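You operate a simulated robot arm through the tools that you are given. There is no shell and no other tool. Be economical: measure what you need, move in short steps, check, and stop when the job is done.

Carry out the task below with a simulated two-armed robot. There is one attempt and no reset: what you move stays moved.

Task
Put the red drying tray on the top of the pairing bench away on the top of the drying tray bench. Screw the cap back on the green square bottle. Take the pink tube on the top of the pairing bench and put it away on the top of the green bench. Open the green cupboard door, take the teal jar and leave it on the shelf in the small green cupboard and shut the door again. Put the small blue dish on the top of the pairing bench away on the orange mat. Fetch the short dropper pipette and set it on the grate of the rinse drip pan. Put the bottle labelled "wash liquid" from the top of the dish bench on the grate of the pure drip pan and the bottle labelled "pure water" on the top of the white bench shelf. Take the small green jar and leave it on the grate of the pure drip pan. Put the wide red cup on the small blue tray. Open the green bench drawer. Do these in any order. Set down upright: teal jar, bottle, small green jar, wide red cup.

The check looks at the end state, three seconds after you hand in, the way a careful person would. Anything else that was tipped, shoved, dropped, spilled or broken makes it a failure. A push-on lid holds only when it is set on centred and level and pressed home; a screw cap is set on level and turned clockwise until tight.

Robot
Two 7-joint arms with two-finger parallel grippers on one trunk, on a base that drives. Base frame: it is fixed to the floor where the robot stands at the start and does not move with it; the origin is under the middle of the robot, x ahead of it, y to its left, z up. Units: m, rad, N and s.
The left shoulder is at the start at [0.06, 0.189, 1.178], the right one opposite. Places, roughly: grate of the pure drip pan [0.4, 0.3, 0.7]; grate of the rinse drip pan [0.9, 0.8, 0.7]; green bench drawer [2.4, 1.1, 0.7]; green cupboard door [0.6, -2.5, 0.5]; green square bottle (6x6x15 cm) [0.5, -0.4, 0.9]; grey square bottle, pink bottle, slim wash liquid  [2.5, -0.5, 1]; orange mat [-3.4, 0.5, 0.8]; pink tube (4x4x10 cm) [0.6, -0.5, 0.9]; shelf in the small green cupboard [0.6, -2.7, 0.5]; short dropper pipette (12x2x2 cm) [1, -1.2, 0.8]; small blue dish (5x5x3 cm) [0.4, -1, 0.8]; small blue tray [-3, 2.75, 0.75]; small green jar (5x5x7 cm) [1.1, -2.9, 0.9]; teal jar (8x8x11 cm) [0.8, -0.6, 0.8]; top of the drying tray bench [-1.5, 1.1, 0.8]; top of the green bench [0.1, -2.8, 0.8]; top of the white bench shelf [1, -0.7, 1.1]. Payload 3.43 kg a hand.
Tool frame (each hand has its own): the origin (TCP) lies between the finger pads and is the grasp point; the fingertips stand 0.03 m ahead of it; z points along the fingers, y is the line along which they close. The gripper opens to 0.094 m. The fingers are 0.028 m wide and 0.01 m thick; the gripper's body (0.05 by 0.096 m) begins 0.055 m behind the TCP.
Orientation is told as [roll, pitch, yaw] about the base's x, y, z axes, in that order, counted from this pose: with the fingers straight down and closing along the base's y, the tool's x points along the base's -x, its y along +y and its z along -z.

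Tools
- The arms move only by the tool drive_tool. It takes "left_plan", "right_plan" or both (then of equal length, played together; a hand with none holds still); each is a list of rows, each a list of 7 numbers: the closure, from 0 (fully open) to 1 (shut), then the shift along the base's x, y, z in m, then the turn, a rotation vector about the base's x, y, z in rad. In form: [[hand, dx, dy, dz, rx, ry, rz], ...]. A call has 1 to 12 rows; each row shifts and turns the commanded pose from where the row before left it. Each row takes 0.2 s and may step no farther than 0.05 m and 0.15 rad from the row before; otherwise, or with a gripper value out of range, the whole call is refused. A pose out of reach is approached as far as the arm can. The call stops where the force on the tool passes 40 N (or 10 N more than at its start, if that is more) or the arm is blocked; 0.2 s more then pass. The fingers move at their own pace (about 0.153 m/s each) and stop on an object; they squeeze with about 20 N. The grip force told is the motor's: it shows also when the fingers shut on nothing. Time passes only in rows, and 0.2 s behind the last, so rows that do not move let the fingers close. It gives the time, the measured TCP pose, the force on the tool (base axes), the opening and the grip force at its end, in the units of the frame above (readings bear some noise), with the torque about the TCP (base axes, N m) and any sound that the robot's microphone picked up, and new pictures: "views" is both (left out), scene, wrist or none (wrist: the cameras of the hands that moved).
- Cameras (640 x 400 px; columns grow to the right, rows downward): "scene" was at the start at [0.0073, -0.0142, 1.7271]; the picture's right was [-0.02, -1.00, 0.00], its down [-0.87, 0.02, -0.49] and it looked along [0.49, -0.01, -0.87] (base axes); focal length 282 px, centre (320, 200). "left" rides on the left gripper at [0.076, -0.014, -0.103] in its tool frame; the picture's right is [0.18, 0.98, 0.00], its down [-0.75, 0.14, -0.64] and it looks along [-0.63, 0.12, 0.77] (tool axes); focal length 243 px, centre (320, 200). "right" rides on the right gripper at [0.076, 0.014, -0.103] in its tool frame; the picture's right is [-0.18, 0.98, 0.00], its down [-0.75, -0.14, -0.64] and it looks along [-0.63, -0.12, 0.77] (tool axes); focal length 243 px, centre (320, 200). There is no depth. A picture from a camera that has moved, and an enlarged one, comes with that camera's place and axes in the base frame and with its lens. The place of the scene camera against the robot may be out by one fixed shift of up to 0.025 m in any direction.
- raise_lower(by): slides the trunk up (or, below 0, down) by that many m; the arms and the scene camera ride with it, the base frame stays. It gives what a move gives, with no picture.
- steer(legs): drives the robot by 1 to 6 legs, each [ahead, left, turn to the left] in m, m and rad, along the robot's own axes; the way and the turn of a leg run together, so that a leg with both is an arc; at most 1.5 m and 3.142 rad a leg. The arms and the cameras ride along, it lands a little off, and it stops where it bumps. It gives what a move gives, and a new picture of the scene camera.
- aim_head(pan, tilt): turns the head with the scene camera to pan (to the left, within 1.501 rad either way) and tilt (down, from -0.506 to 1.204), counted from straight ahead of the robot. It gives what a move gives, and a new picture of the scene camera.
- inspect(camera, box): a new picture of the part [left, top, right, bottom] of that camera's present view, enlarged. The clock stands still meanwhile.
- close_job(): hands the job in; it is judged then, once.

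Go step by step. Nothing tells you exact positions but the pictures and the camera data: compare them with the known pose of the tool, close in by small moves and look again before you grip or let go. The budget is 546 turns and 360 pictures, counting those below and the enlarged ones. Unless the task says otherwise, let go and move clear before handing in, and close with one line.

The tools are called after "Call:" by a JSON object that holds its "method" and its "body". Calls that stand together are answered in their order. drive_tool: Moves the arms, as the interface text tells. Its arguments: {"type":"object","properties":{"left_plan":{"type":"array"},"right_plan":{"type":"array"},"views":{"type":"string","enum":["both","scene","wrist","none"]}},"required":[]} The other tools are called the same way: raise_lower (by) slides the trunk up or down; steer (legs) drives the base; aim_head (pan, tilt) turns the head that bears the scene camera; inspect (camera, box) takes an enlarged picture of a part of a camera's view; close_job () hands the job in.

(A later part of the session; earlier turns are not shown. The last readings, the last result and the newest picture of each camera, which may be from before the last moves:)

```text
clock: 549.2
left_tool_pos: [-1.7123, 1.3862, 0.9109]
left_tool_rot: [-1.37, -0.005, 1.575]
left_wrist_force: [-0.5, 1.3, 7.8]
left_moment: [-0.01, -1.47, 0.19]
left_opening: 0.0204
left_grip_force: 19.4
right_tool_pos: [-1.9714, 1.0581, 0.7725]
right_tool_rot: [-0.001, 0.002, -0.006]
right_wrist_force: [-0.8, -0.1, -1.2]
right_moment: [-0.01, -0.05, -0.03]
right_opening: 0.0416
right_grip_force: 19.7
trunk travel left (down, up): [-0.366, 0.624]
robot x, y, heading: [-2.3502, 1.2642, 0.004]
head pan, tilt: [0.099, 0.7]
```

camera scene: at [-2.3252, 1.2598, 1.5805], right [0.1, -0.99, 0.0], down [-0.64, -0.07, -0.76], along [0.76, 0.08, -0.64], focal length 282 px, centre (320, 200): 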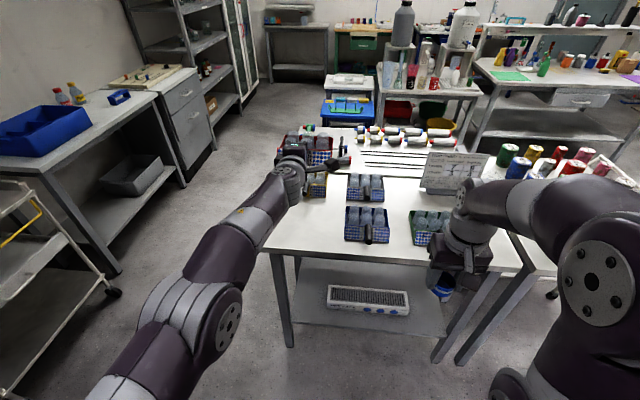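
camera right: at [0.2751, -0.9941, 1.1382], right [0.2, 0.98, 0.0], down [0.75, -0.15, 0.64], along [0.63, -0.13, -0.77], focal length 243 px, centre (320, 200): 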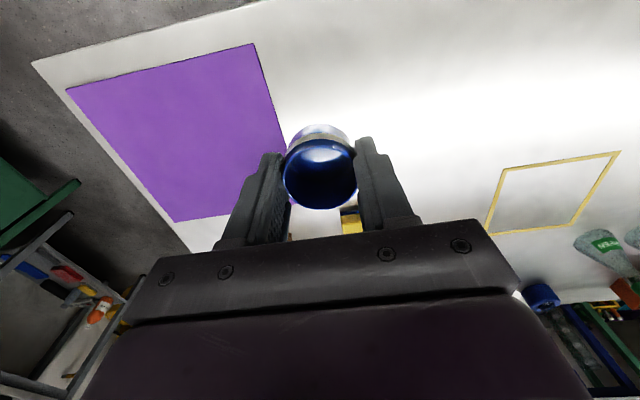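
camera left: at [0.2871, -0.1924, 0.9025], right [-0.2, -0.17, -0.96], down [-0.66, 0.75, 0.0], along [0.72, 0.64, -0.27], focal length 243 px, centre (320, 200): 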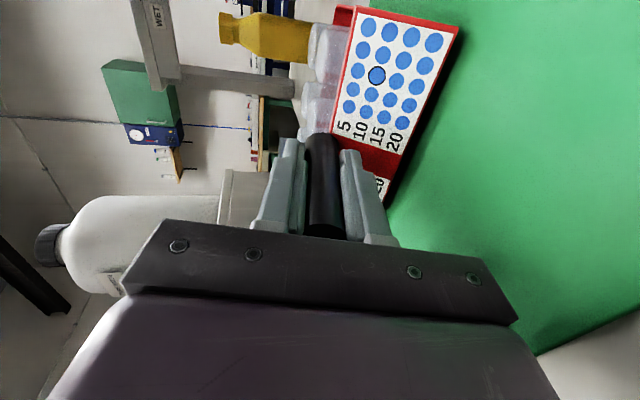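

Call:
{"method": "drive_tool", "body": {"left_plan": [[0.7, 0, 0, 0, 0, 0, 0], [0.5, 0, 0, 0, 0, 0, 0], [0.45, 0, 0, 0, 0, 0, 0]], "views": "none"}}

Call:
{"method": "steer", "body": {"legs": [[-0.15, 0, 0]]}}

Call:
{"method": "inspect", "body": {"camera": "scene", "box": [220, 40, 480, 200]}}

```text
clock: 550.0
left_tool_pos: [-1.7106, 1.3864, 0.9084]
left_tool_rot: [-1.366, -0.007, 1.573]
left_wrist_force: [0.2, 0.3, -0.3]
left_moment: [-0.04, -0.01, -0.02]
left_opening: 0.0517
left_grip_force: 0.1
right_tool_pos: [-1.9712, 1.0566, 0.7728]
right_tool_rot: [-0.003, 0.005, -0.006]
right_wrist_force: [-0.6, -0.2, -0.1]
right_moment: [-0.01, 0.0, 0.0]
right_opening: 0.0416
right_grip_force: 20.1
trunk travel left (down, up): [-0.366, 0.624]
robot x, y, heading: [-2.351, 1.266, 0.006]
head pan, tilt: [0.099, 0.7]
```

```text
clock: 551.4
left_tool_pos: [-1.8629, 1.384, 0.9081]
left_tool_rot: [-1.367, -0.006, 1.573]
left_wrist_force: [-0.3, 0.3, -0.3]
left_moment: [0.0, 0.01, 0.0]
left_opening: 0.0517
left_grip_force: 0.1
right_tool_pos: [-2.1214, 1.0578, 0.7728]
right_tool_rot: [-0.001, 0.002, -0.005]
right_wrist_force: [-0.1, -0.1, 0.1]
right_moment: [-0.02, 0.01, 0.0]
right_opening: 0.0415
right_grip_force: 20.0
trunk travel left (down, up): [-0.366, 0.624]
robot x, y, heading: [-2.4999, 1.2636, 0.003]
head pan, tilt: [0.099, 0.7]
camera scene: at [-2.4765, 1.2598, 1.2706], right [0.1, -0.99, 0.0], down [-0.64, -0.07, -0.77], along [0.76, 0.08, -0.64], focal length 282 px, centre (320, 200)
```

scene: 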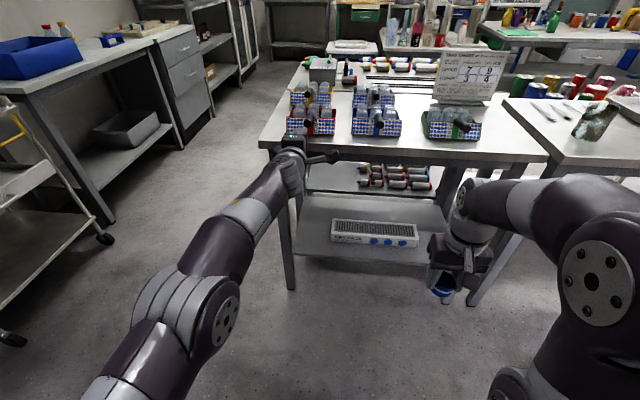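

```text
2.46 times, centred on (350, 120) of scene
camera zoom: at [-2.4765, 1.2598, 1.2706], right [0.1, -0.99, 0.0], down [-0.64, -0.07, -0.77], along [0.76, 0.08, -0.64], focal length 695 px, centre (246, 397)
```

zoom: 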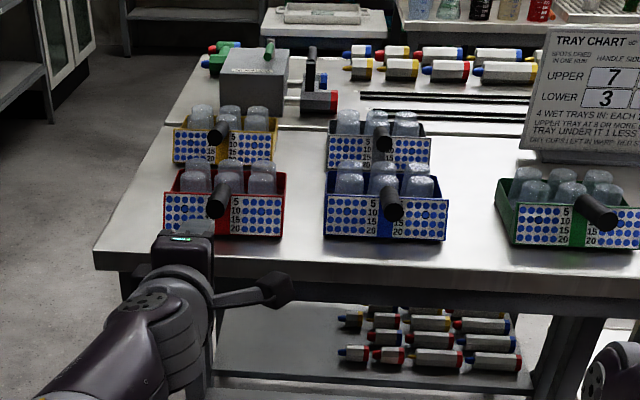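

Call:
{"method": "raise_lower", "body": {"by": 0.3}}

Call:
{"method": "steer", "body": {"legs": [[-0.05, -0.55, 0], [0, 0, 1.571], [0, 0, 1.571]]}}

Call:
{"method": "aim_head", "body": {"pan": 0.0, "tilt": 0.6}}

```text
clock: 554.4
left_tool_pos: [-1.8614, 1.3862, 1.2088]
left_tool_rot: [-1.366, -0.007, 1.574]
left_wrist_force: [-0.1, 0.6, -0.3]
left_moment: [0.01, 0.01, -0.01]
left_opening: 0.0518
left_grip_force: 0.0
right_tool_pos: [-2.1221, 1.0567, 1.0731]
right_tool_rot: [-0.003, 0.002, -0.006]
right_wrist_force: [0.1, -0.5, -1.1]
right_moment: [-0.01, 0.03, 0.02]
right_opening: 0.0416
right_grip_force: 19.8
trunk travel left (down, up): [-0.666, 0.324]
robot x, y, heading: [-2.503, 1.2586, 0.006]
head pan, tilt: [0.099, 0.7]
```

```text
clock: 565.2
left_tool_pos: [-3.1822, 0.5811, 1.2085]
left_tool_rot: [-1.367, -0.008, -1.544]
left_wrist_force: [-1.0, -0.3, 0.2]
left_moment: [0.01, 0.0, 0.0]
left_opening: 0.0516
left_grip_force: 0.0
right_tool_pos: [-2.9306, 0.9161, 1.0721]
right_tool_rot: [0.0, 0.003, -3.124]
right_wrist_force: [0.9, -0.2, -0.4]
right_moment: [-0.01, 0.02, -0.03]
right_opening: 0.0418
right_grip_force: 19.5
trunk travel left (down, up): [-0.666, 0.324]
robot x, y, heading: [-2.5485, 0.7219, -3.111]
head pan, tilt: [0.099, 0.7]
camera scene: at [-2.5691, 0.6966, 1.5706], right [-0.13, 0.99, 0.0], down [0.64, 0.08, -0.76], along [-0.76, -0.1, -0.64], focal length 282 px, centre (320, 200)
```

scene: 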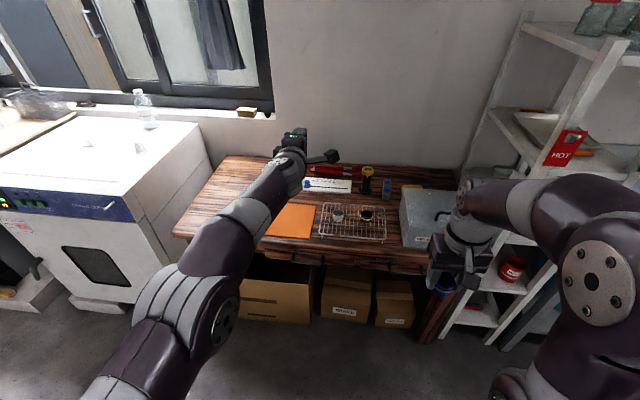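

```text
clock: 565.9
left_tool_pos: [-3.1823, 0.5816, 1.2083]
left_tool_rot: [-1.367, -0.007, -1.543]
left_wrist_force: [0.0, -0.3, -0.3]
left_moment: [0.01, 0.03, -0.01]
left_opening: 0.0518
left_grip_force: 0.1
right_tool_pos: [-2.9322, 0.9168, 1.0724]
right_tool_rot: [-0.003, 0.005, -3.125]
right_wrist_force: [0.7, 0.2, -1.0]
right_moment: [0.0, 0.03, 0.01]
right_opening: 0.0415
right_grip_force: 19.9
trunk travel left (down, up): [-0.666, 0.324]
robot x, y, heading: [-2.544, 0.7144, -3.119]
head pan, tilt: [0.0, 0.6]
camera scene: at [-2.5732, 0.7049, 1.5792], right [-0.03, 1.0, 0.0], down [0.57, 0.02, -0.82], along [-0.82, -0.02, -0.57], focal length 282 px, centre (320, 200)
```

scene: 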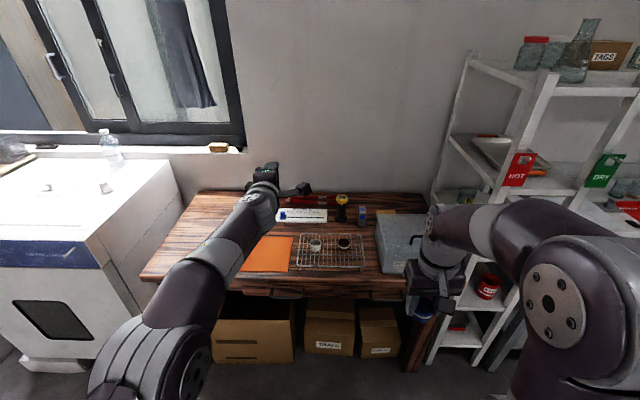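

Call:
{"method": "drive_tool", "body": {"left_plan": [[0, 0.01, 0, 0, 0, -0.145, 0], [0, 0.01, 0, 0, 0, -0.145, 0], [0, 0.01, 0, 0, 0, -0.145, 0], [0, 0.01, 0, 0, 0, -0.145, 0], [0, 0.01, 0, 0, 0, -0.145, 0], [0, 0.02, 0, 0, 0, -0.145, 0], [0, 0.02, 0, 0, 0, -0.145, 0], [0, 0.02, 0, 0, 0, -0.145, 0], [0, 0.02, 0, 0, 0, -0.145, 0], [0, 0.02, 0, 0, 0, -0.06, 0]], "views": "none"}}

Call:
{"method": "steer", "body": {"legs": [[0, 0.41, 0.0], [0.2, 0, 0]]}}

Call:
{"method": "inspect", "body": {"camera": "right", "box": [0, 0, 640, 400]}}

```text
clock: 568.1
left_tool_pos: [-2.9699, 0.5676, 1.0552]
left_tool_rot: [0.0, -0.026, -1.574]
left_wrist_force: [0.1, 1.1, 0.1]
left_moment: [0.04, 0.0, 0.01]
left_opening: 0.094
left_grip_force: 0.2
left hand out of reach, approached as far as the arm can: row 6, 7, 8, 9, 10
right_tool_pos: [-2.9295, 0.918, 1.0735]
right_tool_rot: [-0.002, 0.002, -3.123]
right_wrist_force: [-0.5, -0.6, -0.3]
right_moment: [0.02, 0.01, 0.0]
right_opening: 0.0416
right_grip_force: 19.6
trunk travel left (down, up): [-0.666, 0.324]
robot x, y, heading: [-2.5449, 0.718, -3.113]
head pan, tilt: [0.0, 0.6]
```

```text
clock: 571.8
left_tool_pos: [-3.1596, 0.1559, 1.055]
left_tool_rot: [0.0, -0.027, -1.576]
left_wrist_force: [-0.2, 1.0, 0.0]
left_moment: [0.03, -0.02, 0.01]
left_opening: 0.0942
left_grip_force: 0.1
right_tool_pos: [-3.1186, 0.5067, 1.0725]
right_tool_rot: [-0.001, 0.005, -3.127]
right_wrist_force: [-0.9, 0.1, -0.2]
right_moment: [-0.03, 0.01, 0.0]
right_opening: 0.0416
right_grip_force: 20.3
trunk travel left (down, up): [-0.666, 0.324]
robot x, y, heading: [-2.7334, 0.3059, -3.118]
head pan, tilt: [0.0, 0.6]
camera scene: at [-2.7619, 0.2928, 1.5792], right [-0.02, 1.0, 0.0], down [0.57, 0.01, -0.82], along [-0.82, -0.02, -0.57], focal length 282 px, centre (320, 200)
```

scene: 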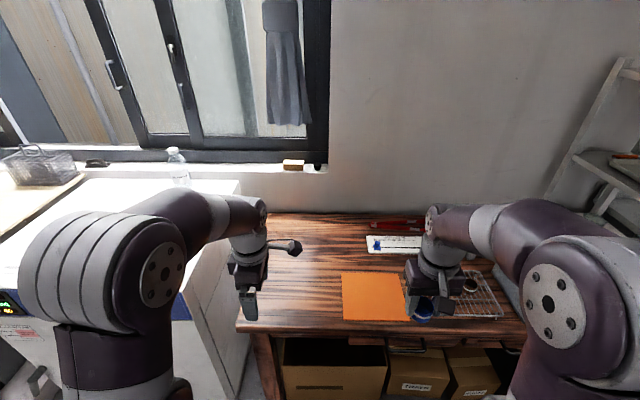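

```text
1.00 times, centred on (320, 200) of right
camera zoom: at [-3.0433, 0.4928, 1.176], right [-0.17, -0.99, 0.0], down [-0.76, 0.13, 0.64], along [-0.63, 0.11, -0.77], focal length 243 px, centre (320, 200)
```

zoom: 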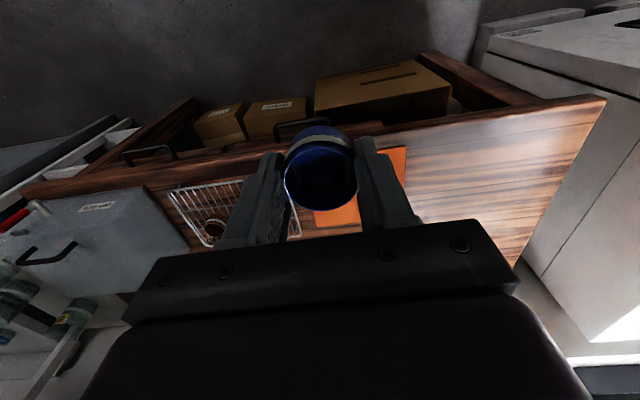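

Call:
{"method": "drive_tool", "body": {"right_plan": [[1, -0.038, -0.006, -0.02, 0, 0, 0], [1, -0.038, -0.006, -0.02, 0, 0, 0], [1, -0.038, -0.006, -0.02, 0, 0, 0], [1, -0.038, -0.006, -0.02, 0, 0, 0], [1, -0.038, -0.006, -0.02, 0, 0, 0]]}}

```text
clock: 573.0
left_tool_pos: [-3.1604, 0.1565, 1.0547]
left_tool_rot: [-0.001, -0.025, -1.577]
left_wrist_force: [-0.1, -0.4, 0.2]
left_moment: [-0.02, 0.02, 0.03]
left_opening: 0.0938
left_grip_force: 0.0
right_tool_pos: [-3.2945, 0.4761, 0.9596]
right_tool_rot: [-0.001, 0.003, -3.127]
right_wrist_force: [0.6, 0.2, -0.2]
right_moment: [0.0, 0.05, -0.01]
right_opening: 0.0415
right_grip_force: 19.6
right hand out of reach, approached as far as the arm can: row 4, 5
trunk travel left (down, up): [-0.666, 0.324]
robot x, y, heading: [-2.728, 0.3044, -3.113]
head pan, tilt: [0.0, 0.6]
camera scene: at [-2.7625, 0.293, 1.5792], right [-0.02, 1.0, 0.0], down [0.57, 0.01, -0.82], along [-0.82, -0.02, -0.57], focal length 282 px, centre (320, 200)
camera right: at [-3.2173, 0.4628, 1.0625], right [-0.17, -0.99, 0.0], down [-0.76, 0.13, 0.64], along [-0.63, 0.11, -0.77], focal length 243 px, centre (320, 200)
```

scene: 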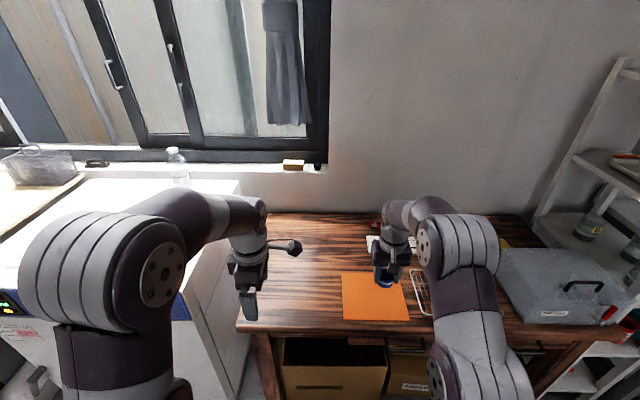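
right: 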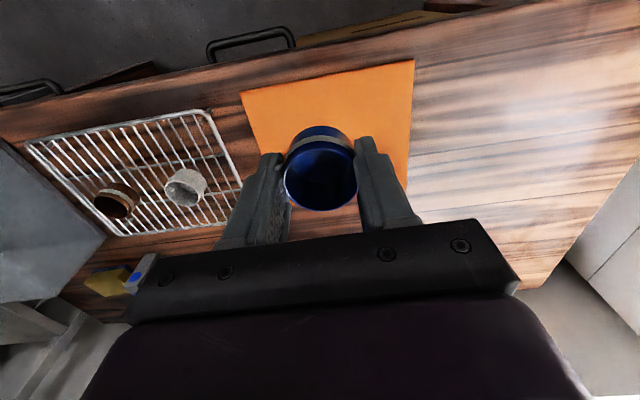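

Call:
{"method": "steer", "body": {"legs": [[0.055, 0, 0]]}}

Call:
{"method": "drive_tool", "body": {"right_plan": [[1, 0, 0, -0.035, 0, 0, 0], [1, 0, 0, -0.03, 0, 0, 0], [1, 0, 0, -0.015, 0, 0, 0]], "views": "wrist"}}

```text
clock: 574.0
left_tool_pos: [-3.2156, 0.1557, 1.0552]
left_tool_rot: [0.0, -0.027, -1.576]
left_wrist_force: [-0.5, 0.0, 0.2]
left_moment: [0.02, -0.04, 0.02]
left_opening: 0.0941
left_grip_force: 0.0
right_tool_pos: [-3.348, 0.4751, 0.9598]
right_tool_rot: [-0.002, 0.004, -3.126]
right_wrist_force: [-0.7, -0.1, -0.9]
right_moment: [0.02, -0.03, -0.01]
right_opening: 0.0417
right_grip_force: 20.0
trunk travel left (down, up): [-0.666, 0.324]
robot x, y, heading: [-2.7912, 0.3017, -3.119]
head pan, tilt: [0.0, 0.6]
camera scene: at [-2.8175, 0.2915, 1.5792], right [-0.02, 1.0, 0.0], down [0.57, 0.01, -0.82], along [-0.82, -0.02, -0.57], focal length 282 px, centre (320, 200)
```

scene: 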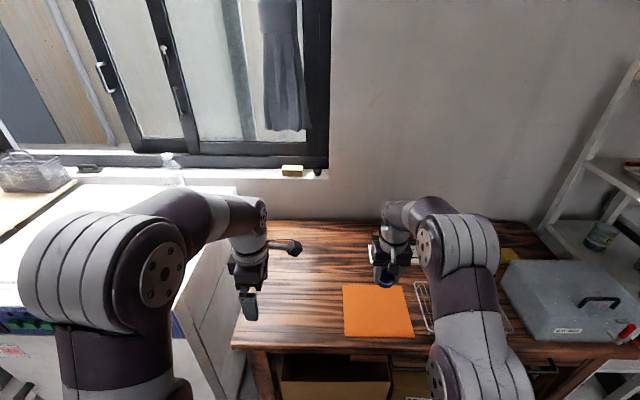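

```text
clock: 574.8
left_tool_pos: [-3.2139, 0.1553, 1.0544]
left_tool_rot: [-0.002, -0.025, -1.577]
left_wrist_force: [0.6, 0.3, 0.0]
left_moment: [0.0, 0.0, 0.03]
left_opening: 0.0941
left_grip_force: 0.1
right_tool_pos: [-3.3457, 0.4741, 0.8813]
right_tool_rot: [-0.003, 0.002, -3.129]
right_wrist_force: [0.2, -0.8, -1.5]
right_moment: [0.01, -0.01, 0.0]
right_opening: 0.0417
right_grip_force: 19.9
trunk travel left (down, up): [-0.666, 0.324]
robot x, y, heading: [-2.7856, 0.306, -3.114]
head pan, tilt: [0.0, 0.6]
camera right: at [-3.2708, 0.4617, 0.9837], right [-0.17, -0.99, 0.0], down [-0.76, 0.13, 0.64], along [-0.63, 0.11, -0.77], focal length 243 px, centre (320, 200)
```

right: 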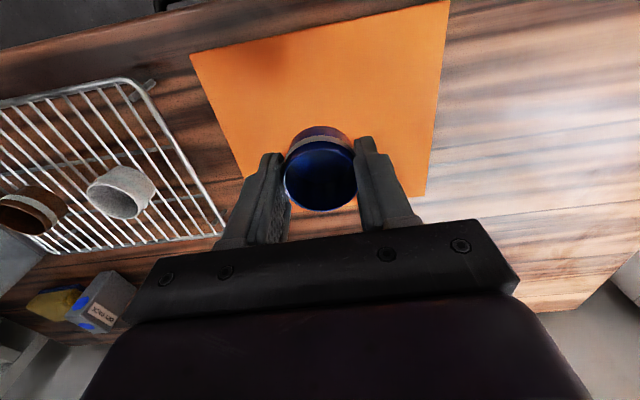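

Call:
{"method": "drive_tool", "body": {"right_plan": [[1, 0, 0, -0.02, 0, 0, 0], [1, 0, 0, -0.01, 0, 0, 0], [1, 0, 0, -0.006, 0, 0, 0], [1, 0, 0, -0.005, 0, 0, 0], [1, 0, 0, -0.005, 0, 0, 0], [1, 0, 0, -0.004, 0, 0, 0]], "views": "none"}}

```text
clock: 576.2
left_tool_pos: [-3.2139, 0.1557, 1.0545]
left_tool_rot: [-0.001, -0.028, -1.576]
left_wrist_force: [-0.5, 0.4, 0.0]
left_moment: [-0.01, -0.02, -0.04]
left_opening: 0.094
left_grip_force: 0.0
right_tool_pos: [-3.3462, 0.4749, 0.829]
right_tool_rot: [0.0, 0.003, -3.127]
right_wrist_force: [0.0, 0.3, 0.4]
right_moment: [-0.02, -0.01, 0.0]
right_opening: 0.0417
right_grip_force: 20.5
trunk travel left (down, up): [-0.666, 0.324]
robot x, y, heading: [-2.7921, 0.3041, -3.119]
head pan, tilt: [0.0, 0.6]
```

Call:
{"method": "drive_tool", "body": {"right_plan": [[1, 0, 0, -0.005, 0, 0, 0], [1, 0, 0, -0.005, 0, 0, 0], [1, 0, 0, -0.004, 0, 0, 0], [1, 0, 0, -0.004, 0, 0, 0], [1, 0, 0, -0.004, 0, 0, 0]], "views": "wrist"}}

```text
clock: 577.4
left_tool_pos: [-3.2152, 0.1557, 1.056]
left_tool_rot: [-0.003, -0.026, -1.576]
left_wrist_force: [-0.6, 0.2, -0.1]
left_moment: [-0.04, -0.03, -0.01]
left_opening: 0.0941
left_grip_force: 0.1
right_tool_pos: [-3.3478, 0.4753, 0.8075]
right_tool_rot: [-0.001, 0.002, -3.129]
right_wrist_force: [0.6, -0.6, -0.5]
right_moment: [0.0, 0.01, -0.03]
right_opening: 0.0417
right_grip_force: 19.5
trunk travel left (down, up): [-0.666, 0.324]
robot x, y, heading: [-2.7883, 0.3067, -3.117]
head pan, tilt: [0.0, 0.6]
camera right: at [-3.2709, 0.4617, 0.9108], right [-0.17, -0.99, 0.0], down [-0.76, 0.13, 0.64], along [-0.63, 0.11, -0.77], focal length 243 px, centre (320, 200)
```

right: 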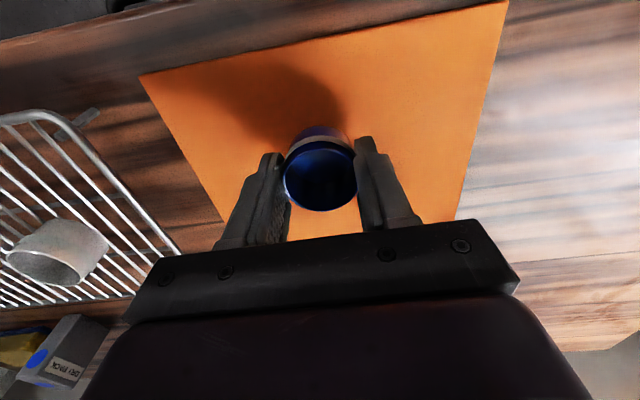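

Call:
{"method": "drive_tool", "body": {"right_plan": [[1, 0, 0, -0.008, 0, 0, 0], [1, 0, 0, -0.006, 0, 0, 0], [1, 0, 0, -0.005, 0, 0, 0], [1, 0, 0, -0.005, 0, 0, 0], [1, 0, 0, -0.005, 0, 0, 0]], "views": "wrist"}}

```text
clock: 578.8
left_tool_pos: [-3.2109, 0.1547, 1.0576]
left_tool_rot: [-0.005, -0.025, -1.575]
left_wrist_force: [0.6, 0.2, 1.0]
left_moment: [-0.02, -0.01, -0.01]
left_opening: 0.0944
left_grip_force: 0.1
right_tool_pos: [-3.3465, 0.4741, 0.7849]
right_tool_rot: [-0.001, -0.01, -3.128]
right_wrist_force: [12.9, 1.5, 22.6]
right_moment: [-0.06, -0.48, 0.0]
right_opening: 0.0415
right_grip_force: 20.3
trunk travel left (down, up): [-0.666, 0.324]
robot x, y, heading: [-2.7865, 0.3025, -3.113]
head pan, tilt: [0.0, 0.6]
stopped in row 5 (right hand): the force on the tool passed its limit (the readings are from after the stop); the commanded pose is now the measured one
camera right: at [-3.27, 0.4612, 0.888], right [-0.17, -0.99, 0.0], down [-0.75, 0.13, 0.65], along [-0.64, 0.11, -0.76], focal length 243 px, centre (320, 200)
```

right: 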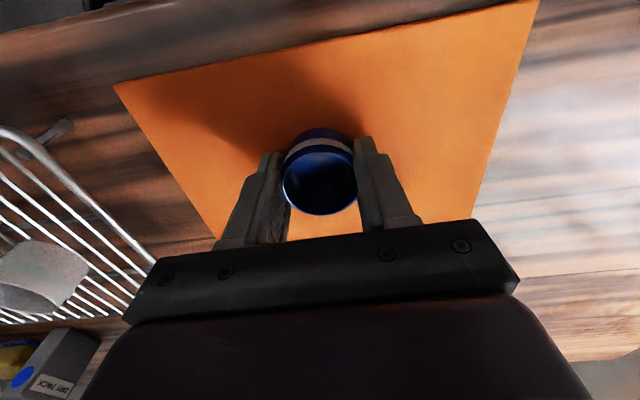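

Contact with the mat. I release and rise.

Call:
{"method": "drive_tool", "body": {"right_plan": [[1, 0, 0, 0.003, 0, 0, 0], [0.6, 0, 0, 0, 0, 0, 0], [0.2, 0, 0, 0, 0, 0, 0], [0.2, 0, 0, 0.03, 0, 0, 0], [0.2, 0, 0, 0.045, 0, 0, 0], [0.2, 0, 0, 0.045, 0, 0, 0], [0, 0.02, 0, 0.04, 0, 0, 0], [0, 0.03, 0, 0.04, 0, 0, 0]], "views": "wrist"}}

```text
clock: 580.6
left_tool_pos: [-3.2131, 0.1553, 1.055]
left_tool_rot: [-0.005, -0.026, -1.575]
left_wrist_force: [0.8, 0.6, 0.1]
left_moment: [0.01, 0.0, 0.03]
left_opening: 0.0939
left_grip_force: 0.1
right_tool_pos: [-3.2978, 0.475, 0.9852]
right_tool_rot: [-0.002, -0.008, -3.128]
right_wrist_force: [-1.3, -0.2, 0.2]
right_moment: [0.0, 0.03, 0.0]
right_opening: 0.0938
right_grip_force: 0.1
trunk travel left (down, up): [-0.666, 0.324]
robot x, y, heading: [-2.7908, 0.3052, -3.115]
head pan, tilt: [0.0, 0.6]
camera right: at [-3.2204, 0.4616, 1.0882], right [-0.17, -0.99, 0.0], down [-0.75, 0.13, 0.65], along [-0.64, 0.11, -0.76], focal length 243 px, centre (320, 200)
```

right: 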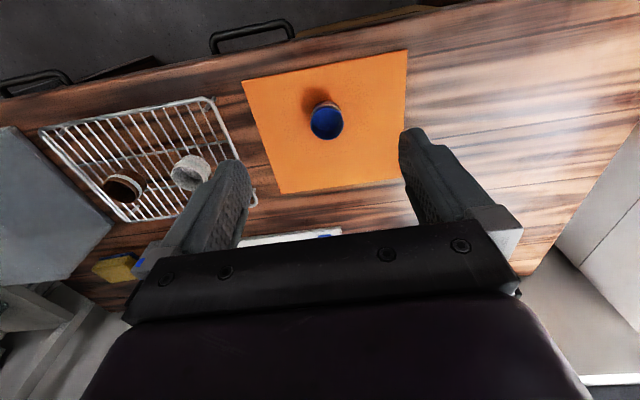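

Call:
{"method": "steer", "body": {"legs": [[-0.3, 0, 0], [0, -1.1, 0]]}}

Call:
{"method": "aim_head", "body": {"pan": -1.1, "tilt": 0.5}}

Call:
{"method": "inspect", "body": {"camera": "scene", "box": [160, 60, 560, 310]}}

```text
clock: 587.9
left_tool_pos: [-2.9434, 1.2699, 1.0553]
left_tool_rot: [-0.002, -0.027, -1.567]
left_wrist_force: [-0.8, 0.3, -0.4]
left_moment: [0.01, -0.02, 0.03]
left_opening: 0.0941
left_grip_force: 0.0
right_tool_pos: [-3.0315, 1.5876, 0.9851]
right_tool_rot: [-0.002, -0.006, -3.119]
right_wrist_force: [0.7, -0.1, 0.4]
right_moment: [0.0, 0.05, -0.04]
right_opening: 0.094
right_grip_force: 0.1
trunk travel left (down, up): [-0.666, 0.324]
robot x, y, heading: [-2.5221, 1.4249, -3.109]
head pan, tilt: [0.0, 0.6]
camera scene: at [-2.5469, 1.4094, 1.5792], right [-0.03, 1.0, 0.0], down [0.56, 0.02, -0.83], along [-0.82, -0.03, -0.57], focal length 282 px, centre (320, 200)
```

scene: 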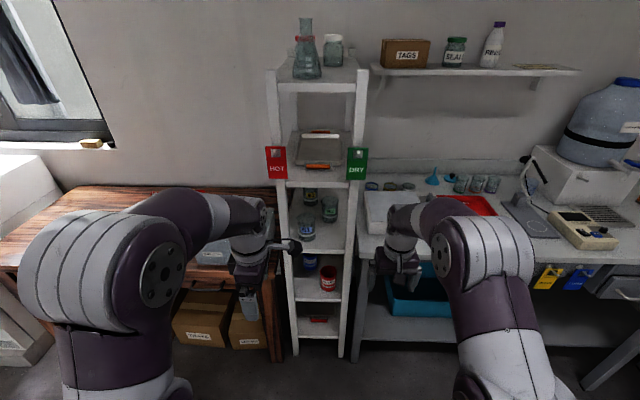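

```text
clock: 589.2
left_tool_pos: [-2.9437, 1.2697, 1.0544]
left_tool_rot: [-0.003, -0.027, -1.568]
left_wrist_force: [-0.1, 1.0, -1.2]
left_moment: [0.02, 0.0, 0.01]
left_opening: 0.0938
left_grip_force: 0.2
right_tool_pos: [-3.0316, 1.5886, 0.9839]
right_tool_rot: [-0.002, -0.007, -3.119]
right_wrist_force: [0.2, 0.4, 0.0]
right_moment: [-0.03, -0.01, -0.03]
right_opening: 0.0941
right_grip_force: 0.0
trunk travel left (down, up): [-0.666, 0.324]
robot x, y, heading: [-2.5198, 1.4236, -3.105]
head pan, tilt: [-1.1, 0.499]
camera scene: at [-2.5026, 1.4917, 1.5883], right [0.88, 0.48, 0.0], down [0.23, -0.42, -0.88], along [-0.42, 0.77, -0.48], focal length 282 px, centre (320, 200)
```

scene: 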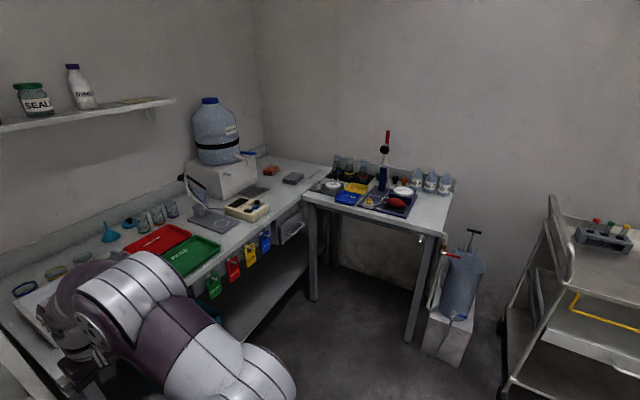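

```text
1.60 times, centred on (360, 185) of scene
camera zoom: at [-2.5026, 1.4917, 1.5883], right [0.88, 0.48, 0.0], down [0.23, -0.42, -0.88], along [-0.42, 0.77, -0.48], focal length 452 px, centre (256, 224)
```

zoom: 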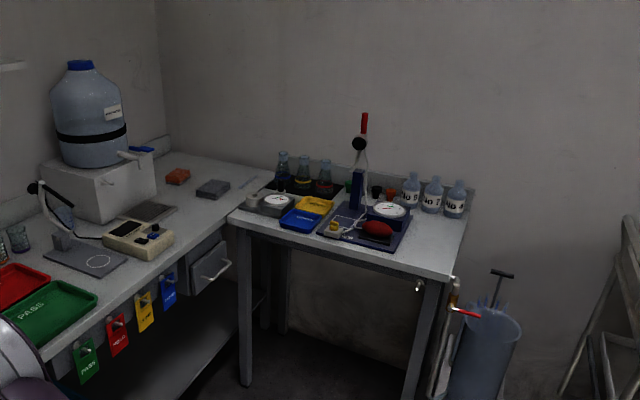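

Call:
{"method": "aim_head", "body": {"pan": 0.0, "tilt": 0.6}}

Call:
{"method": "inspect", "body": {"camera": "scene", "box": [260, 180, 380, 340]}}

```text
clock: 590.6
left_tool_pos: [-2.9433, 1.2693, 1.0557]
left_tool_rot: [-0.003, -0.027, -1.567]
left_wrist_force: [0.7, 0.6, -0.3]
left_moment: [0.01, 0.01, 0.03]
left_opening: 0.094
left_grip_force: 0.1
right_tool_pos: [-3.0308, 1.5882, 0.9843]
right_tool_rot: [-0.003, -0.008, -3.119]
right_wrist_force: [-0.7, -0.2, -0.2]
right_moment: [0.0, 0.01, -0.04]
right_opening: 0.094
right_grip_force: 0.1
trunk travel left (down, up): [-0.666, 0.324]
robot x, y, heading: [-2.5226, 1.4261, -3.108]
head pan, tilt: [0.0, 0.6]
camera scene: at [-2.547, 1.4093, 1.5792], right [-0.03, 1.0, 0.0], down [0.56, 0.02, -0.83], along [-0.82, -0.03, -0.56], focal length 282 px, centre (320, 200)
```

scene: 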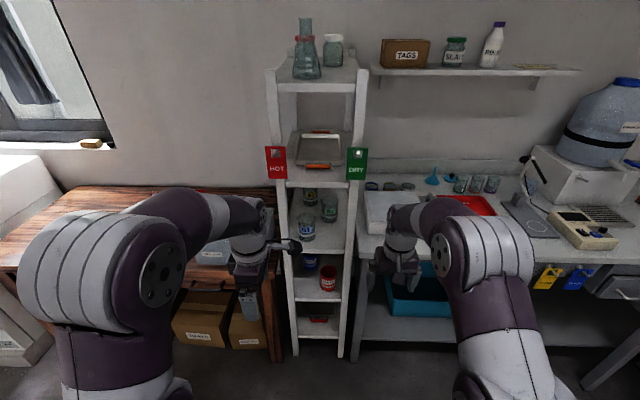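

```text
2.50 times, centred on (320, 260) of scene
camera zoom: at [-2.547, 1.4093, 1.5792], right [-0.03, 1.0, 0.0], down [0.56, 0.02, -0.83], along [-0.82, -0.03, -0.56], focal length 706 px, centre (320, 50)
```

zoom: 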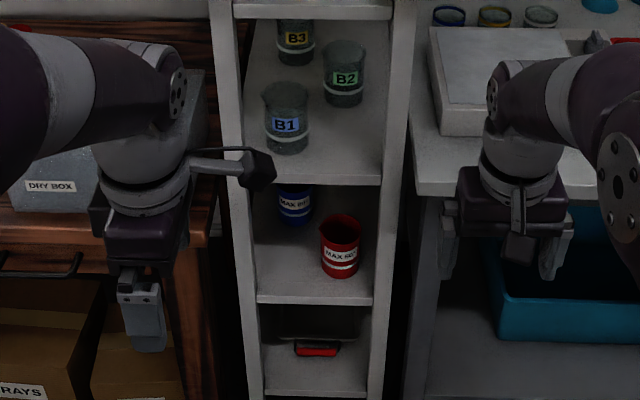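

Call:
{"method": "inspect", "body": {"camera": "scene", "box": [296, 246, 352, 306]}}

Call:
{"method": "aim_head", "body": {"pan": 1.45, "tilt": 0.3}}

```text
6.67 times, centred on (324, 276) of scene
camera zoom: at [-2.547, 1.4093, 1.5792], right [-0.03, 1.0, 0.0], down [0.56, 0.02, -0.83], along [-0.82, -0.03, -0.56], focal length 1883 px, centre (293, -307)
```

zoom: 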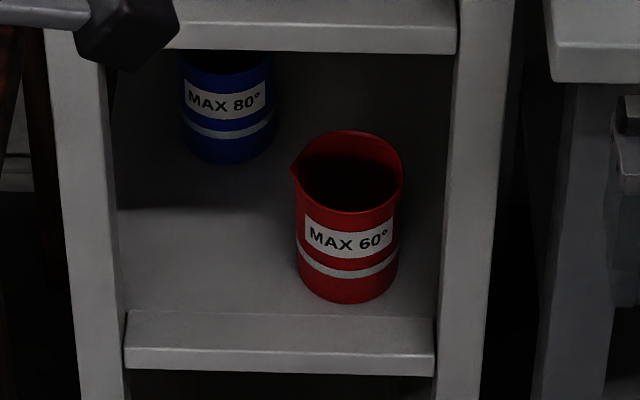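

```text
clock: 592.1
left_tool_pos: [-2.9434, 1.2694, 1.0558]
left_tool_rot: [-0.001, -0.028, -1.568]
left_wrist_force: [-0.4, -0.2, -0.2]
left_moment: [0.0, -0.04, 0.01]
left_opening: 0.094
left_grip_force: 0.0
right_tool_pos: [-3.0317, 1.5875, 0.9847]
right_tool_rot: [-0.001, -0.008, -3.118]
right_wrist_force: [0.3, -0.4, 0.0]
right_moment: [-0.01, 0.01, 0.01]
right_opening: 0.0939
right_grip_force: 0.0
trunk travel left (down, up): [-0.666, 0.324]
robot x, y, heading: [-2.5225, 1.4224, -3.106]
head pan, tilt: [1.45, 0.3]
camera scene: at [-2.4668, 1.3191, 1.6067], right [-1.0, 0.09, 0.0], down [0.03, 0.29, -0.96], along [-0.08, -0.95, -0.3], focal length 282 px, centre (320, 200)
```

scene: 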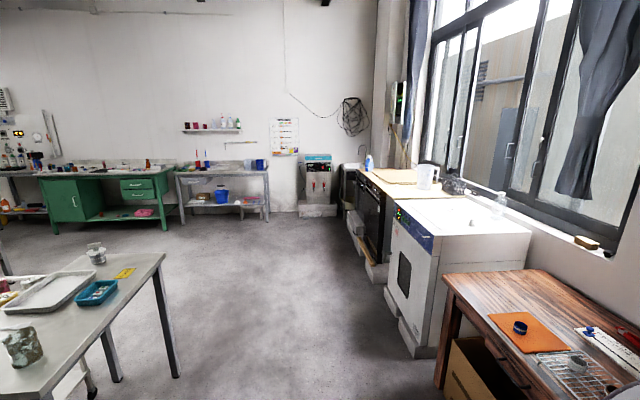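

Call:
{"method": "inspect", "body": {"camera": "scene", "box": [176, 110, 246, 140]}}

Call:
{"method": "aim_head", "body": {"pan": 1.5, "tilt": 0.75}}

```text
9.14 times, centred on (211, 125) of scene
camera zoom: at [-2.4668, 1.3191, 1.6067], right [-1.0, 0.09, 0.0], down [0.03, 0.29, -0.96], along [-0.08, -0.95, -0.3], focal length 2583 px, centre (1317, 886)
```

zoom: 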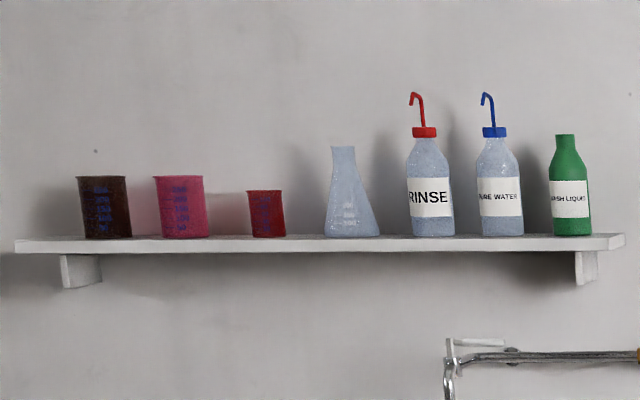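

```text
clock: 593.0
left_tool_pos: [-2.9429, 1.2694, 1.0552]
left_tool_rot: [-0.002, -0.026, -1.566]
left_wrist_force: [-0.1, -0.7, 0.6]
left_moment: [0.03, 0.0, 0.01]
left_opening: 0.094
left_grip_force: 0.1
right_tool_pos: [-3.0324, 1.5894, 0.9841]
right_tool_rot: [-0.001, -0.007, -3.118]
right_wrist_force: [0.6, 0.5, 0.3]
right_moment: [-0.02, -0.01, -0.05]
right_opening: 0.094
right_grip_force: 0.1
trunk travel left (down, up): [-0.666, 0.324]
robot x, y, heading: [-2.5216, 1.422, -3.107]
head pan, tilt: [1.499, 0.75]
camera scene: at [-2.4618, 1.3293, 1.5664], right [-1.0, 0.04, 0.0], down [0.03, 0.68, -0.73], along [-0.03, -0.73, -0.68], focal length 282 px, centre (320, 200)
```

scene: 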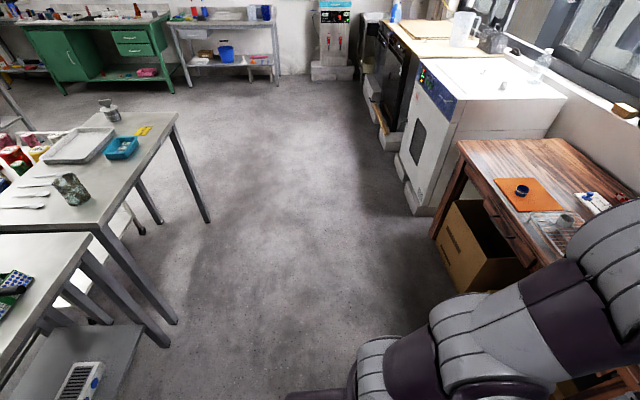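

Call:
{"method": "steer", "body": {"legs": [[0, 1.4, 0], [0, 0.75, 0], [-1.0, 0, 0], [0, 0, -1.571]]}}

Call:
{"method": "aim_head", "body": {"pan": -0.3, "tilt": 0.6}}

```text
clock: 612.3
left_tool_pos: [-1.5903, -0.2727, 1.0569]
left_tool_rot: [-0.003, -0.024, -3.129]
left_wrist_force: [1.2, 1.1, 0.4]
left_moment: [0.0, -0.04, 0.02]
left_opening: 0.0943
left_grip_force: 0.0
right_tool_pos: [-1.2725, -0.1813, 0.9829]
right_tool_rot: [-0.002, -0.007, 1.604]
right_wrist_force: [-0.2, -0.4, -0.7]
right_moment: [0.0, 0.0, 0.0]
right_opening: 0.0941
right_grip_force: 0.1
trunk travel left (down, up): [-0.666, 0.324]
robot x, y, heading: [-1.4359, -0.6994, 1.615]
head pan, tilt: [1.499, 0.75]
camera scene: at [-1.5118, -0.7649, 1.5664], right [0.03, 1.0, 0.0], down [0.68, -0.02, -0.73], along [-0.73, 0.02, -0.68], focal length 282 px, centre (320, 200)
```

scene: 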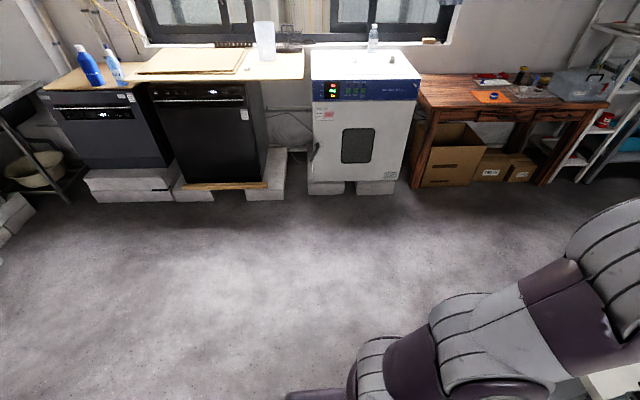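

```text
clock: 614.1
left_tool_pos: [-1.5902, -0.2722, 1.0555]
left_tool_rot: [-0.003, -0.026, -3.128]
left_wrist_force: [1.0, -0.5, 1.1]
left_moment: [0.02, 0.0, 0.0]
left_opening: 0.094
left_grip_force: 0.1
right_tool_pos: [-1.272, -0.182, 0.9837]
right_tool_rot: [-0.002, -0.007, 1.605]
right_wrist_force: [0.1, -0.3, -0.3]
right_moment: [-0.02, -0.01, 0.04]
right_opening: 0.0939
right_grip_force: 0.1
trunk travel left (down, up): [-0.666, 0.324]
robot x, y, heading: [-1.4346, -0.6981, 1.614]
head pan, tilt: [-0.3, 0.6]
camera scene: at [-1.4066, -0.6818, 1.5792], right [0.97, -0.25, 0.0], down [-0.14, -0.55, -0.82], along [0.21, 0.8, -0.57], focal length 282 px, centre (320, 200)
```

scene: 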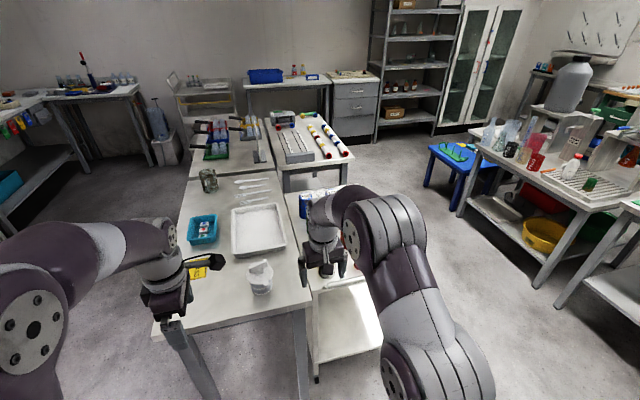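

Call:
{"method": "steer", "body": {"legs": [[-0.2, -0.45, 0]]}}

Call:
{"method": "aim_head", "body": {"pan": 0.0, "tilt": 0.6}}

Call:
{"method": "inspect", "body": {"camera": "scene", "box": [220, 130, 420, 270]}}

```text
clock: 617.0
left_tool_pos: [-1.1308, -0.4524, 1.0538]
left_tool_rot: [-0.002, -0.026, -3.123]
left_wrist_force: [0.2, 0.1, -1.1]
left_moment: [-0.02, 0.0, 0.03]
left_opening: 0.0939
left_grip_force: 0.2
right_tool_pos: [-0.8138, -0.359, 0.9842]
right_tool_rot: [-0.002, -0.008, 1.61]
right_wrist_force: [-0.1, 0.2, -0.2]
right_moment: [0.0, 0.02, -0.01]
right_opening: 0.0941
right_grip_force: 0.1
trunk travel left (down, up): [-0.666, 0.324]
robot x, y, heading: [-0.9718, -0.8718, 1.621]
head pan, tilt: [-0.3, 0.6]
camera scene: at [-0.9452, -0.8605, 1.5792], right [0.97, -0.25, 0.0], down [-0.14, -0.55, -0.83], along [0.21, 0.8, -0.56], focal length 282 px, centre (320, 200)
```

scene: 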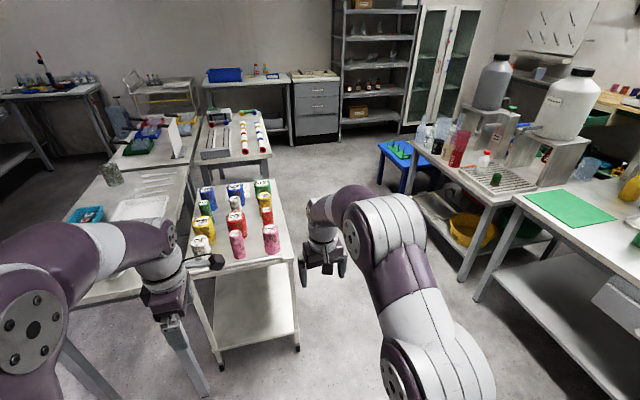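

```text
clock: 617.9
left_tool_pos: [-1.1321, -0.4521, 1.0544]
left_tool_rot: [-0.002, -0.027, -3.123]
left_wrist_force: [-0.5, 0.1, -0.5]
left_moment: [0.04, 0.01, 0.01]
left_opening: 0.0939
left_grip_force: 0.1
right_tool_pos: [-0.8132, -0.3602, 0.9842]
right_tool_rot: [-0.001, -0.006, 1.609]
right_wrist_force: [0.2, -0.1, -0.4]
right_moment: [0.02, -0.02, 0.01]
right_opening: 0.094
right_grip_force: 0.1
trunk travel left (down, up): [-0.666, 0.324]
robot x, y, heading: [-0.9715, -0.8754, 1.614]
head pan, tilt: [0.0, 0.6]
camera scene: at [-0.972, -0.8575, 1.5792], right [1.0, 0.05, 0.0], down [0.03, -0.56, -0.82], along [-0.04, 0.82, -0.57], focal length 282 px, centre (320, 200)
```

scene: 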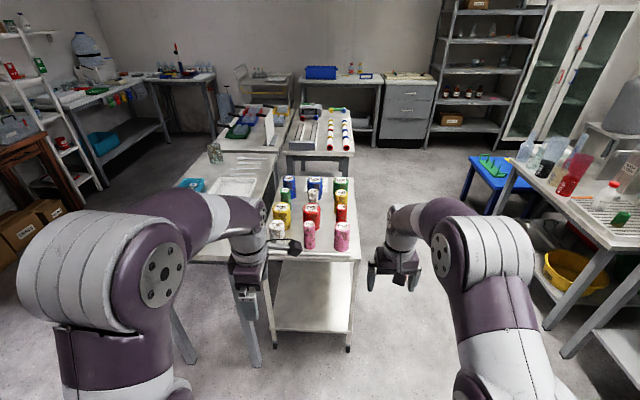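

```text
2.86 times, centred on (320, 200) of scene
camera zoom: at [-0.972, -0.8575, 1.5792], right [1.0, 0.05, 0.0], down [0.03, -0.56, -0.82], along [-0.04, 0.82, -0.57], focal length 807 px, centre (320, 200)
```

zoom: 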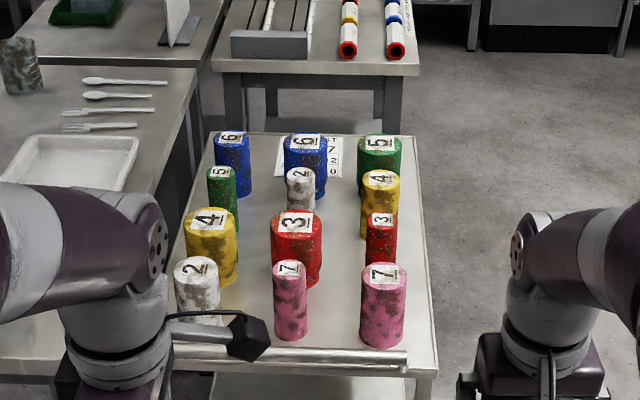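

The numbered pots on the trolley are wide and narrow cups in each colour; the wide red one (3) stands at about (-1.05, 0.01). I fetch it with the right hand.

Call:
{"method": "drive_tool", "body": {"right_plan": [[0.05, 0, 0, 0.04, 0, 0, 0], [0, 0, 0, 0.03, 0, 0, 0]], "views": "none"}}

Call:
{"method": "steer", "body": {"legs": [[0, 0.23, -0.04], [0.3, 0, 0]]}}

Call:
{"method": "inspect", "body": {"camera": "right", "box": [0, 0, 640, 400]}}

```text
clock: 618.5
left_tool_pos: [-1.1322, -0.4531, 1.0552]
left_tool_rot: [0.0, -0.025, -3.122]
left_wrist_force: [0.6, 0.0, 0.2]
left_moment: [0.06, 0.0, -0.01]
left_opening: 0.0943
left_grip_force: 0.0
right_tool_pos: [-0.8125, -0.3789, 1.0279]
right_tool_rot: [-0.002, -0.009, 1.61]
right_wrist_force: [0.4, -0.4, 0.3]
right_moment: [0.05, 0.01, 0.03]
right_opening: 0.0937
right_grip_force: 0.0
right hand out of reach, approached as far as the arm can: row 1, 2
trunk travel left (down, up): [-0.666, 0.324]
robot x, y, heading: [-0.9699, -0.8736, 1.618]
head pan, tilt: [0.0, 0.6]
```

```text
clock: 621.8
left_tool_pos: [-1.3454, -0.1508, 1.0556]
left_tool_rot: [0.0, -0.027, 3.122]
left_wrist_force: [-0.1, -0.3, -0.5]
left_moment: [-0.02, 0.02, 0.0]
left_opening: 0.0941
left_grip_force: 0.1
right_tool_pos: [-1.024, -0.0892, 1.0282]
right_tool_rot: [-0.002, -0.008, 1.569]
right_wrist_force: [0.2, -0.7, 0.6]
right_moment: [-0.01, -0.02, 0.02]
right_opening: 0.0939
right_grip_force: 0.0
trunk travel left (down, up): [-0.666, 0.324]
robot x, y, heading: [-1.2019, -0.5773, 1.581]
head pan, tilt: [0.0, 0.6]
camera scene: at [-1.2018, -0.5617, 1.5792], right [1.0, 0.01, 0.0], down [0.0, -0.57, -0.82], along [-0.01, 0.82, -0.57], focal length 282 px, centre (320, 200)
```

scene: 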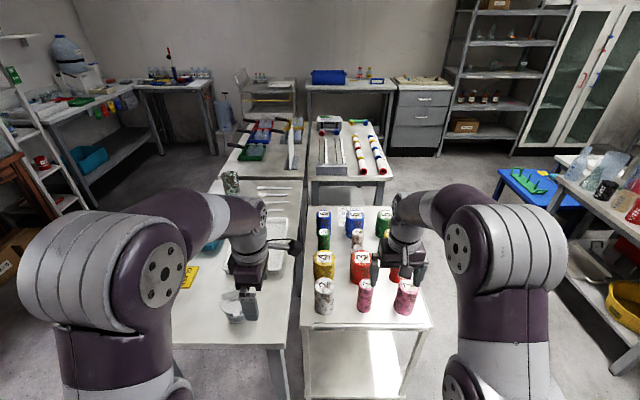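

```text
1.00 times, centred on (320, 200) of right
camera zoom: at [-1.0386, -0.1661, 1.1305], right [-0.98, 0.19, 0.0], down [0.14, 0.75, 0.65], along [0.12, 0.64, -0.76], focal length 243 px, centre (320, 200)
```

zoom: 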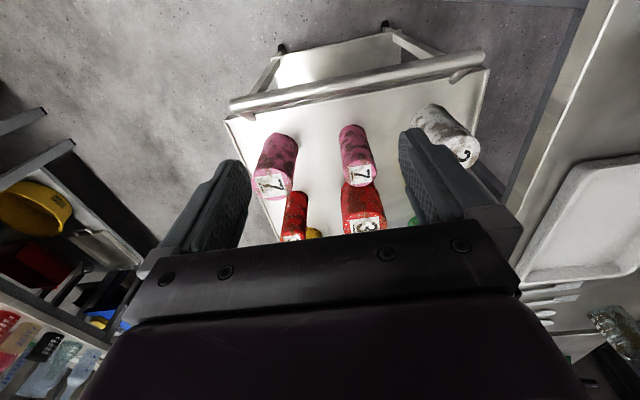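

Call:
{"method": "steer", "body": {"legs": [[0.1, 0.03, -0.01]]}}

Call:
{"method": "inspect", "body": {"camera": "right", "box": [0, 0, 640, 400]}}

```text
clock: 623.0
left_tool_pos: [-1.3712, -0.0482, 1.0554]
left_tool_rot: [0.0, -0.024, 3.11]
left_wrist_force: [-0.8, 0.2, -0.2]
left_moment: [-0.01, -0.01, -0.02]
left_opening: 0.094
left_grip_force: 0.1
right_tool_pos: [-1.0485, 0.0094, 1.0274]
right_tool_rot: [-0.002, -0.009, 1.556]
right_wrist_force: [0.1, 0.8, -0.6]
right_moment: [0.01, 0.04, 0.0]
right_opening: 0.0941
right_grip_force: 0.1
trunk travel left (down, up): [-0.666, 0.324]
robot x, y, heading: [-1.2298, -0.4774, 1.567]
head pan, tilt: [0.0, 0.6]
```

```text
refused: no pictures are left
```

No pictures remain, so I continue by touch. From the earlier views I compute the wide red cup at about (-1.063, 0.19) with its top near z 0.78; I bring the left hand above it, closed, to probe.

Call:
{"method": "steer", "body": {"legs": [[0, -0.31, 0.003], [0.14, 0, 0]]}}

Call:
{"method": "drive_tool", "body": {"left_plan": [[1, 0, 0, 0, 0, 0, -0.14], [1, 0, 0, 0, 0, 0, -0.14], [1, 0, 0, 0, 0, 0, -0.14], [1, 0, 0, 0, 0, 0, -0.14], [1, 0, 0, 0, 0, 0, -0.14], [1, 0, 0, 0, 0, 0, -0.14], [1, 0, 0, 0, 0, 0, -0.14], [1, 0, 0, 0, 0, 0, -0.14], [1, 0, 0, 0, 0, 0, -0.14], [1, 0, 0, 0, 0, 0, -0.14], [1, 0, 0, 0, 0, 0, -0.14]], "views": "none"}}

```text
clock: 626.0
left_tool_pos: [-1.0604, 0.0891, 1.0561]
left_tool_rot: [-0.004, -0.025, 3.112]
left_wrist_force: [0.0, -0.1, -0.4]
left_moment: [0.0, 0.01, -0.03]
left_opening: 0.0941
left_grip_force: 0.0
right_tool_pos: [-0.7378, 0.1482, 1.0286]
right_tool_rot: [-0.003, -0.009, 1.561]
right_wrist_force: [-0.3, 0.5, 0.3]
right_moment: [-0.04, 0.04, 0.0]
right_opening: 0.0939
right_grip_force: 0.0
trunk travel left (down, up): [-0.666, 0.324]
robot x, y, heading: [-0.9228, -0.3394, 1.57]
head pan, tilt: [0.0, 0.6]
```

```text
clock: 628.4
left_tool_pos: [-1.0614, 0.0888, 1.0553]
left_tool_rot: [-0.002, -0.03, 1.572]
left_wrist_force: [0.0, 0.5, -0.2]
left_moment: [0.02, -0.04, 0.02]
left_opening: 0.0
left_grip_force: 19.9
right_tool_pos: [-0.7395, 0.1488, 1.0287]
right_tool_rot: [-0.002, -0.01, 1.56]
right_wrist_force: [0.2, 0.5, 0.3]
right_moment: [0.01, -0.02, 0.04]
right_opening: 0.0939
right_grip_force: 0.0
trunk travel left (down, up): [-0.666, 0.324]
robot x, y, heading: [-0.9261, -0.3401, 1.572]
head pan, tilt: [0.0, 0.6]
no pictures are left
```

Call:
{"method": "drive_tool", "body": {"left_plan": [[1, -0.001, 0.034, -0.03, -0.03, 0, 0], [1, -0.001, 0.034, -0.03, 0, 0, 0], [1, 0, 0.033, -0.03, 0, 0, 0], [1, 0, 0, -0.03, 0, 0, 0], [1, 0, 0, -0.02, 0, 0, 0], [1, 0, 0, -0.01, 0, 0, 0], [1, 0, 0, -0.01, 0, 0, 0], [1, 0, 0, -0.01, 0, 0, 0], [1, 0, 0, -0.008, 0, 0, 0], [1, 0, 0, -0.008, 0, 0, 0]], "views": "none"}}

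```text
clock: 630.6
left_tool_pos: [-1.0636, 0.1911, 0.8691]
left_tool_rot: [0.001, 0.005, 1.574]
left_wrist_force: [0.4, 0.2, 0.6]
left_moment: [0.01, 0.03, -0.02]
left_opening: 0.0
left_grip_force: 19.6
right_tool_pos: [-0.7386, 0.148, 1.0283]
right_tool_rot: [-0.002, -0.01, 1.561]
right_wrist_force: [-0.2, -0.2, 0.2]
right_moment: [0.01, 0.02, 0.01]
right_opening: 0.0939
right_grip_force: 0.0
trunk travel left (down, up): [-0.666, 0.324]
robot x, y, heading: [-0.923, -0.3401, 1.571]
head pan, tilt: [0.0, 0.6]
no pictures are left
```

Call:
{"method": "drive_tool", "body": {"left_plan": [[1, 0, 0, -0.007, 0, 0, 0], [1, 0, 0, -0.007, 0, 0, 0], [1, 0, 0, -0.007, 0, 0, 0], [1, 0, 0, -0.006, 0, 0, 0], [1, 0, 0, -0.006, 0, 0, 0], [1, 0, 0, -0.006, 0, 0, 0], [1, 0, 0, -0.006, 0, 0, 0], [1, 0, 0, -0.006, 0, 0, 0], [1, 0, 0, -0.006, 0, 0, 0], [1, 0, 0, -0.006, 0, 0, 0]], "views": "none"}}

```text
clock: 631.5
left_tool_pos: [-1.0616, 0.1952, 0.8571]
left_tool_rot: [0.0, -0.015, 1.573]
left_wrist_force: [-2.2, -5.2, 34.5]
left_moment: [-0.62, 0.03, -0.03]
left_opening: 0.0
left_grip_force: 19.9
right_tool_pos: [-0.739, 0.1467, 1.0282]
right_tool_rot: [-0.002, -0.012, 1.563]
right_wrist_force: [1.0, 0.3, -0.5]
right_moment: [-0.03, 0.02, 0.0]
right_opening: 0.094
right_grip_force: 0.0
trunk travel left (down, up): [-0.666, 0.324]
robot x, y, heading: [-0.9202, -0.34, 1.572]
head pan, tilt: [0.0, 0.6]
stopped in row 4 (left hand): the force on the tool passed its limit (the readings are from after the stop); the commanded pose is now the measured one
no pictures are left
```

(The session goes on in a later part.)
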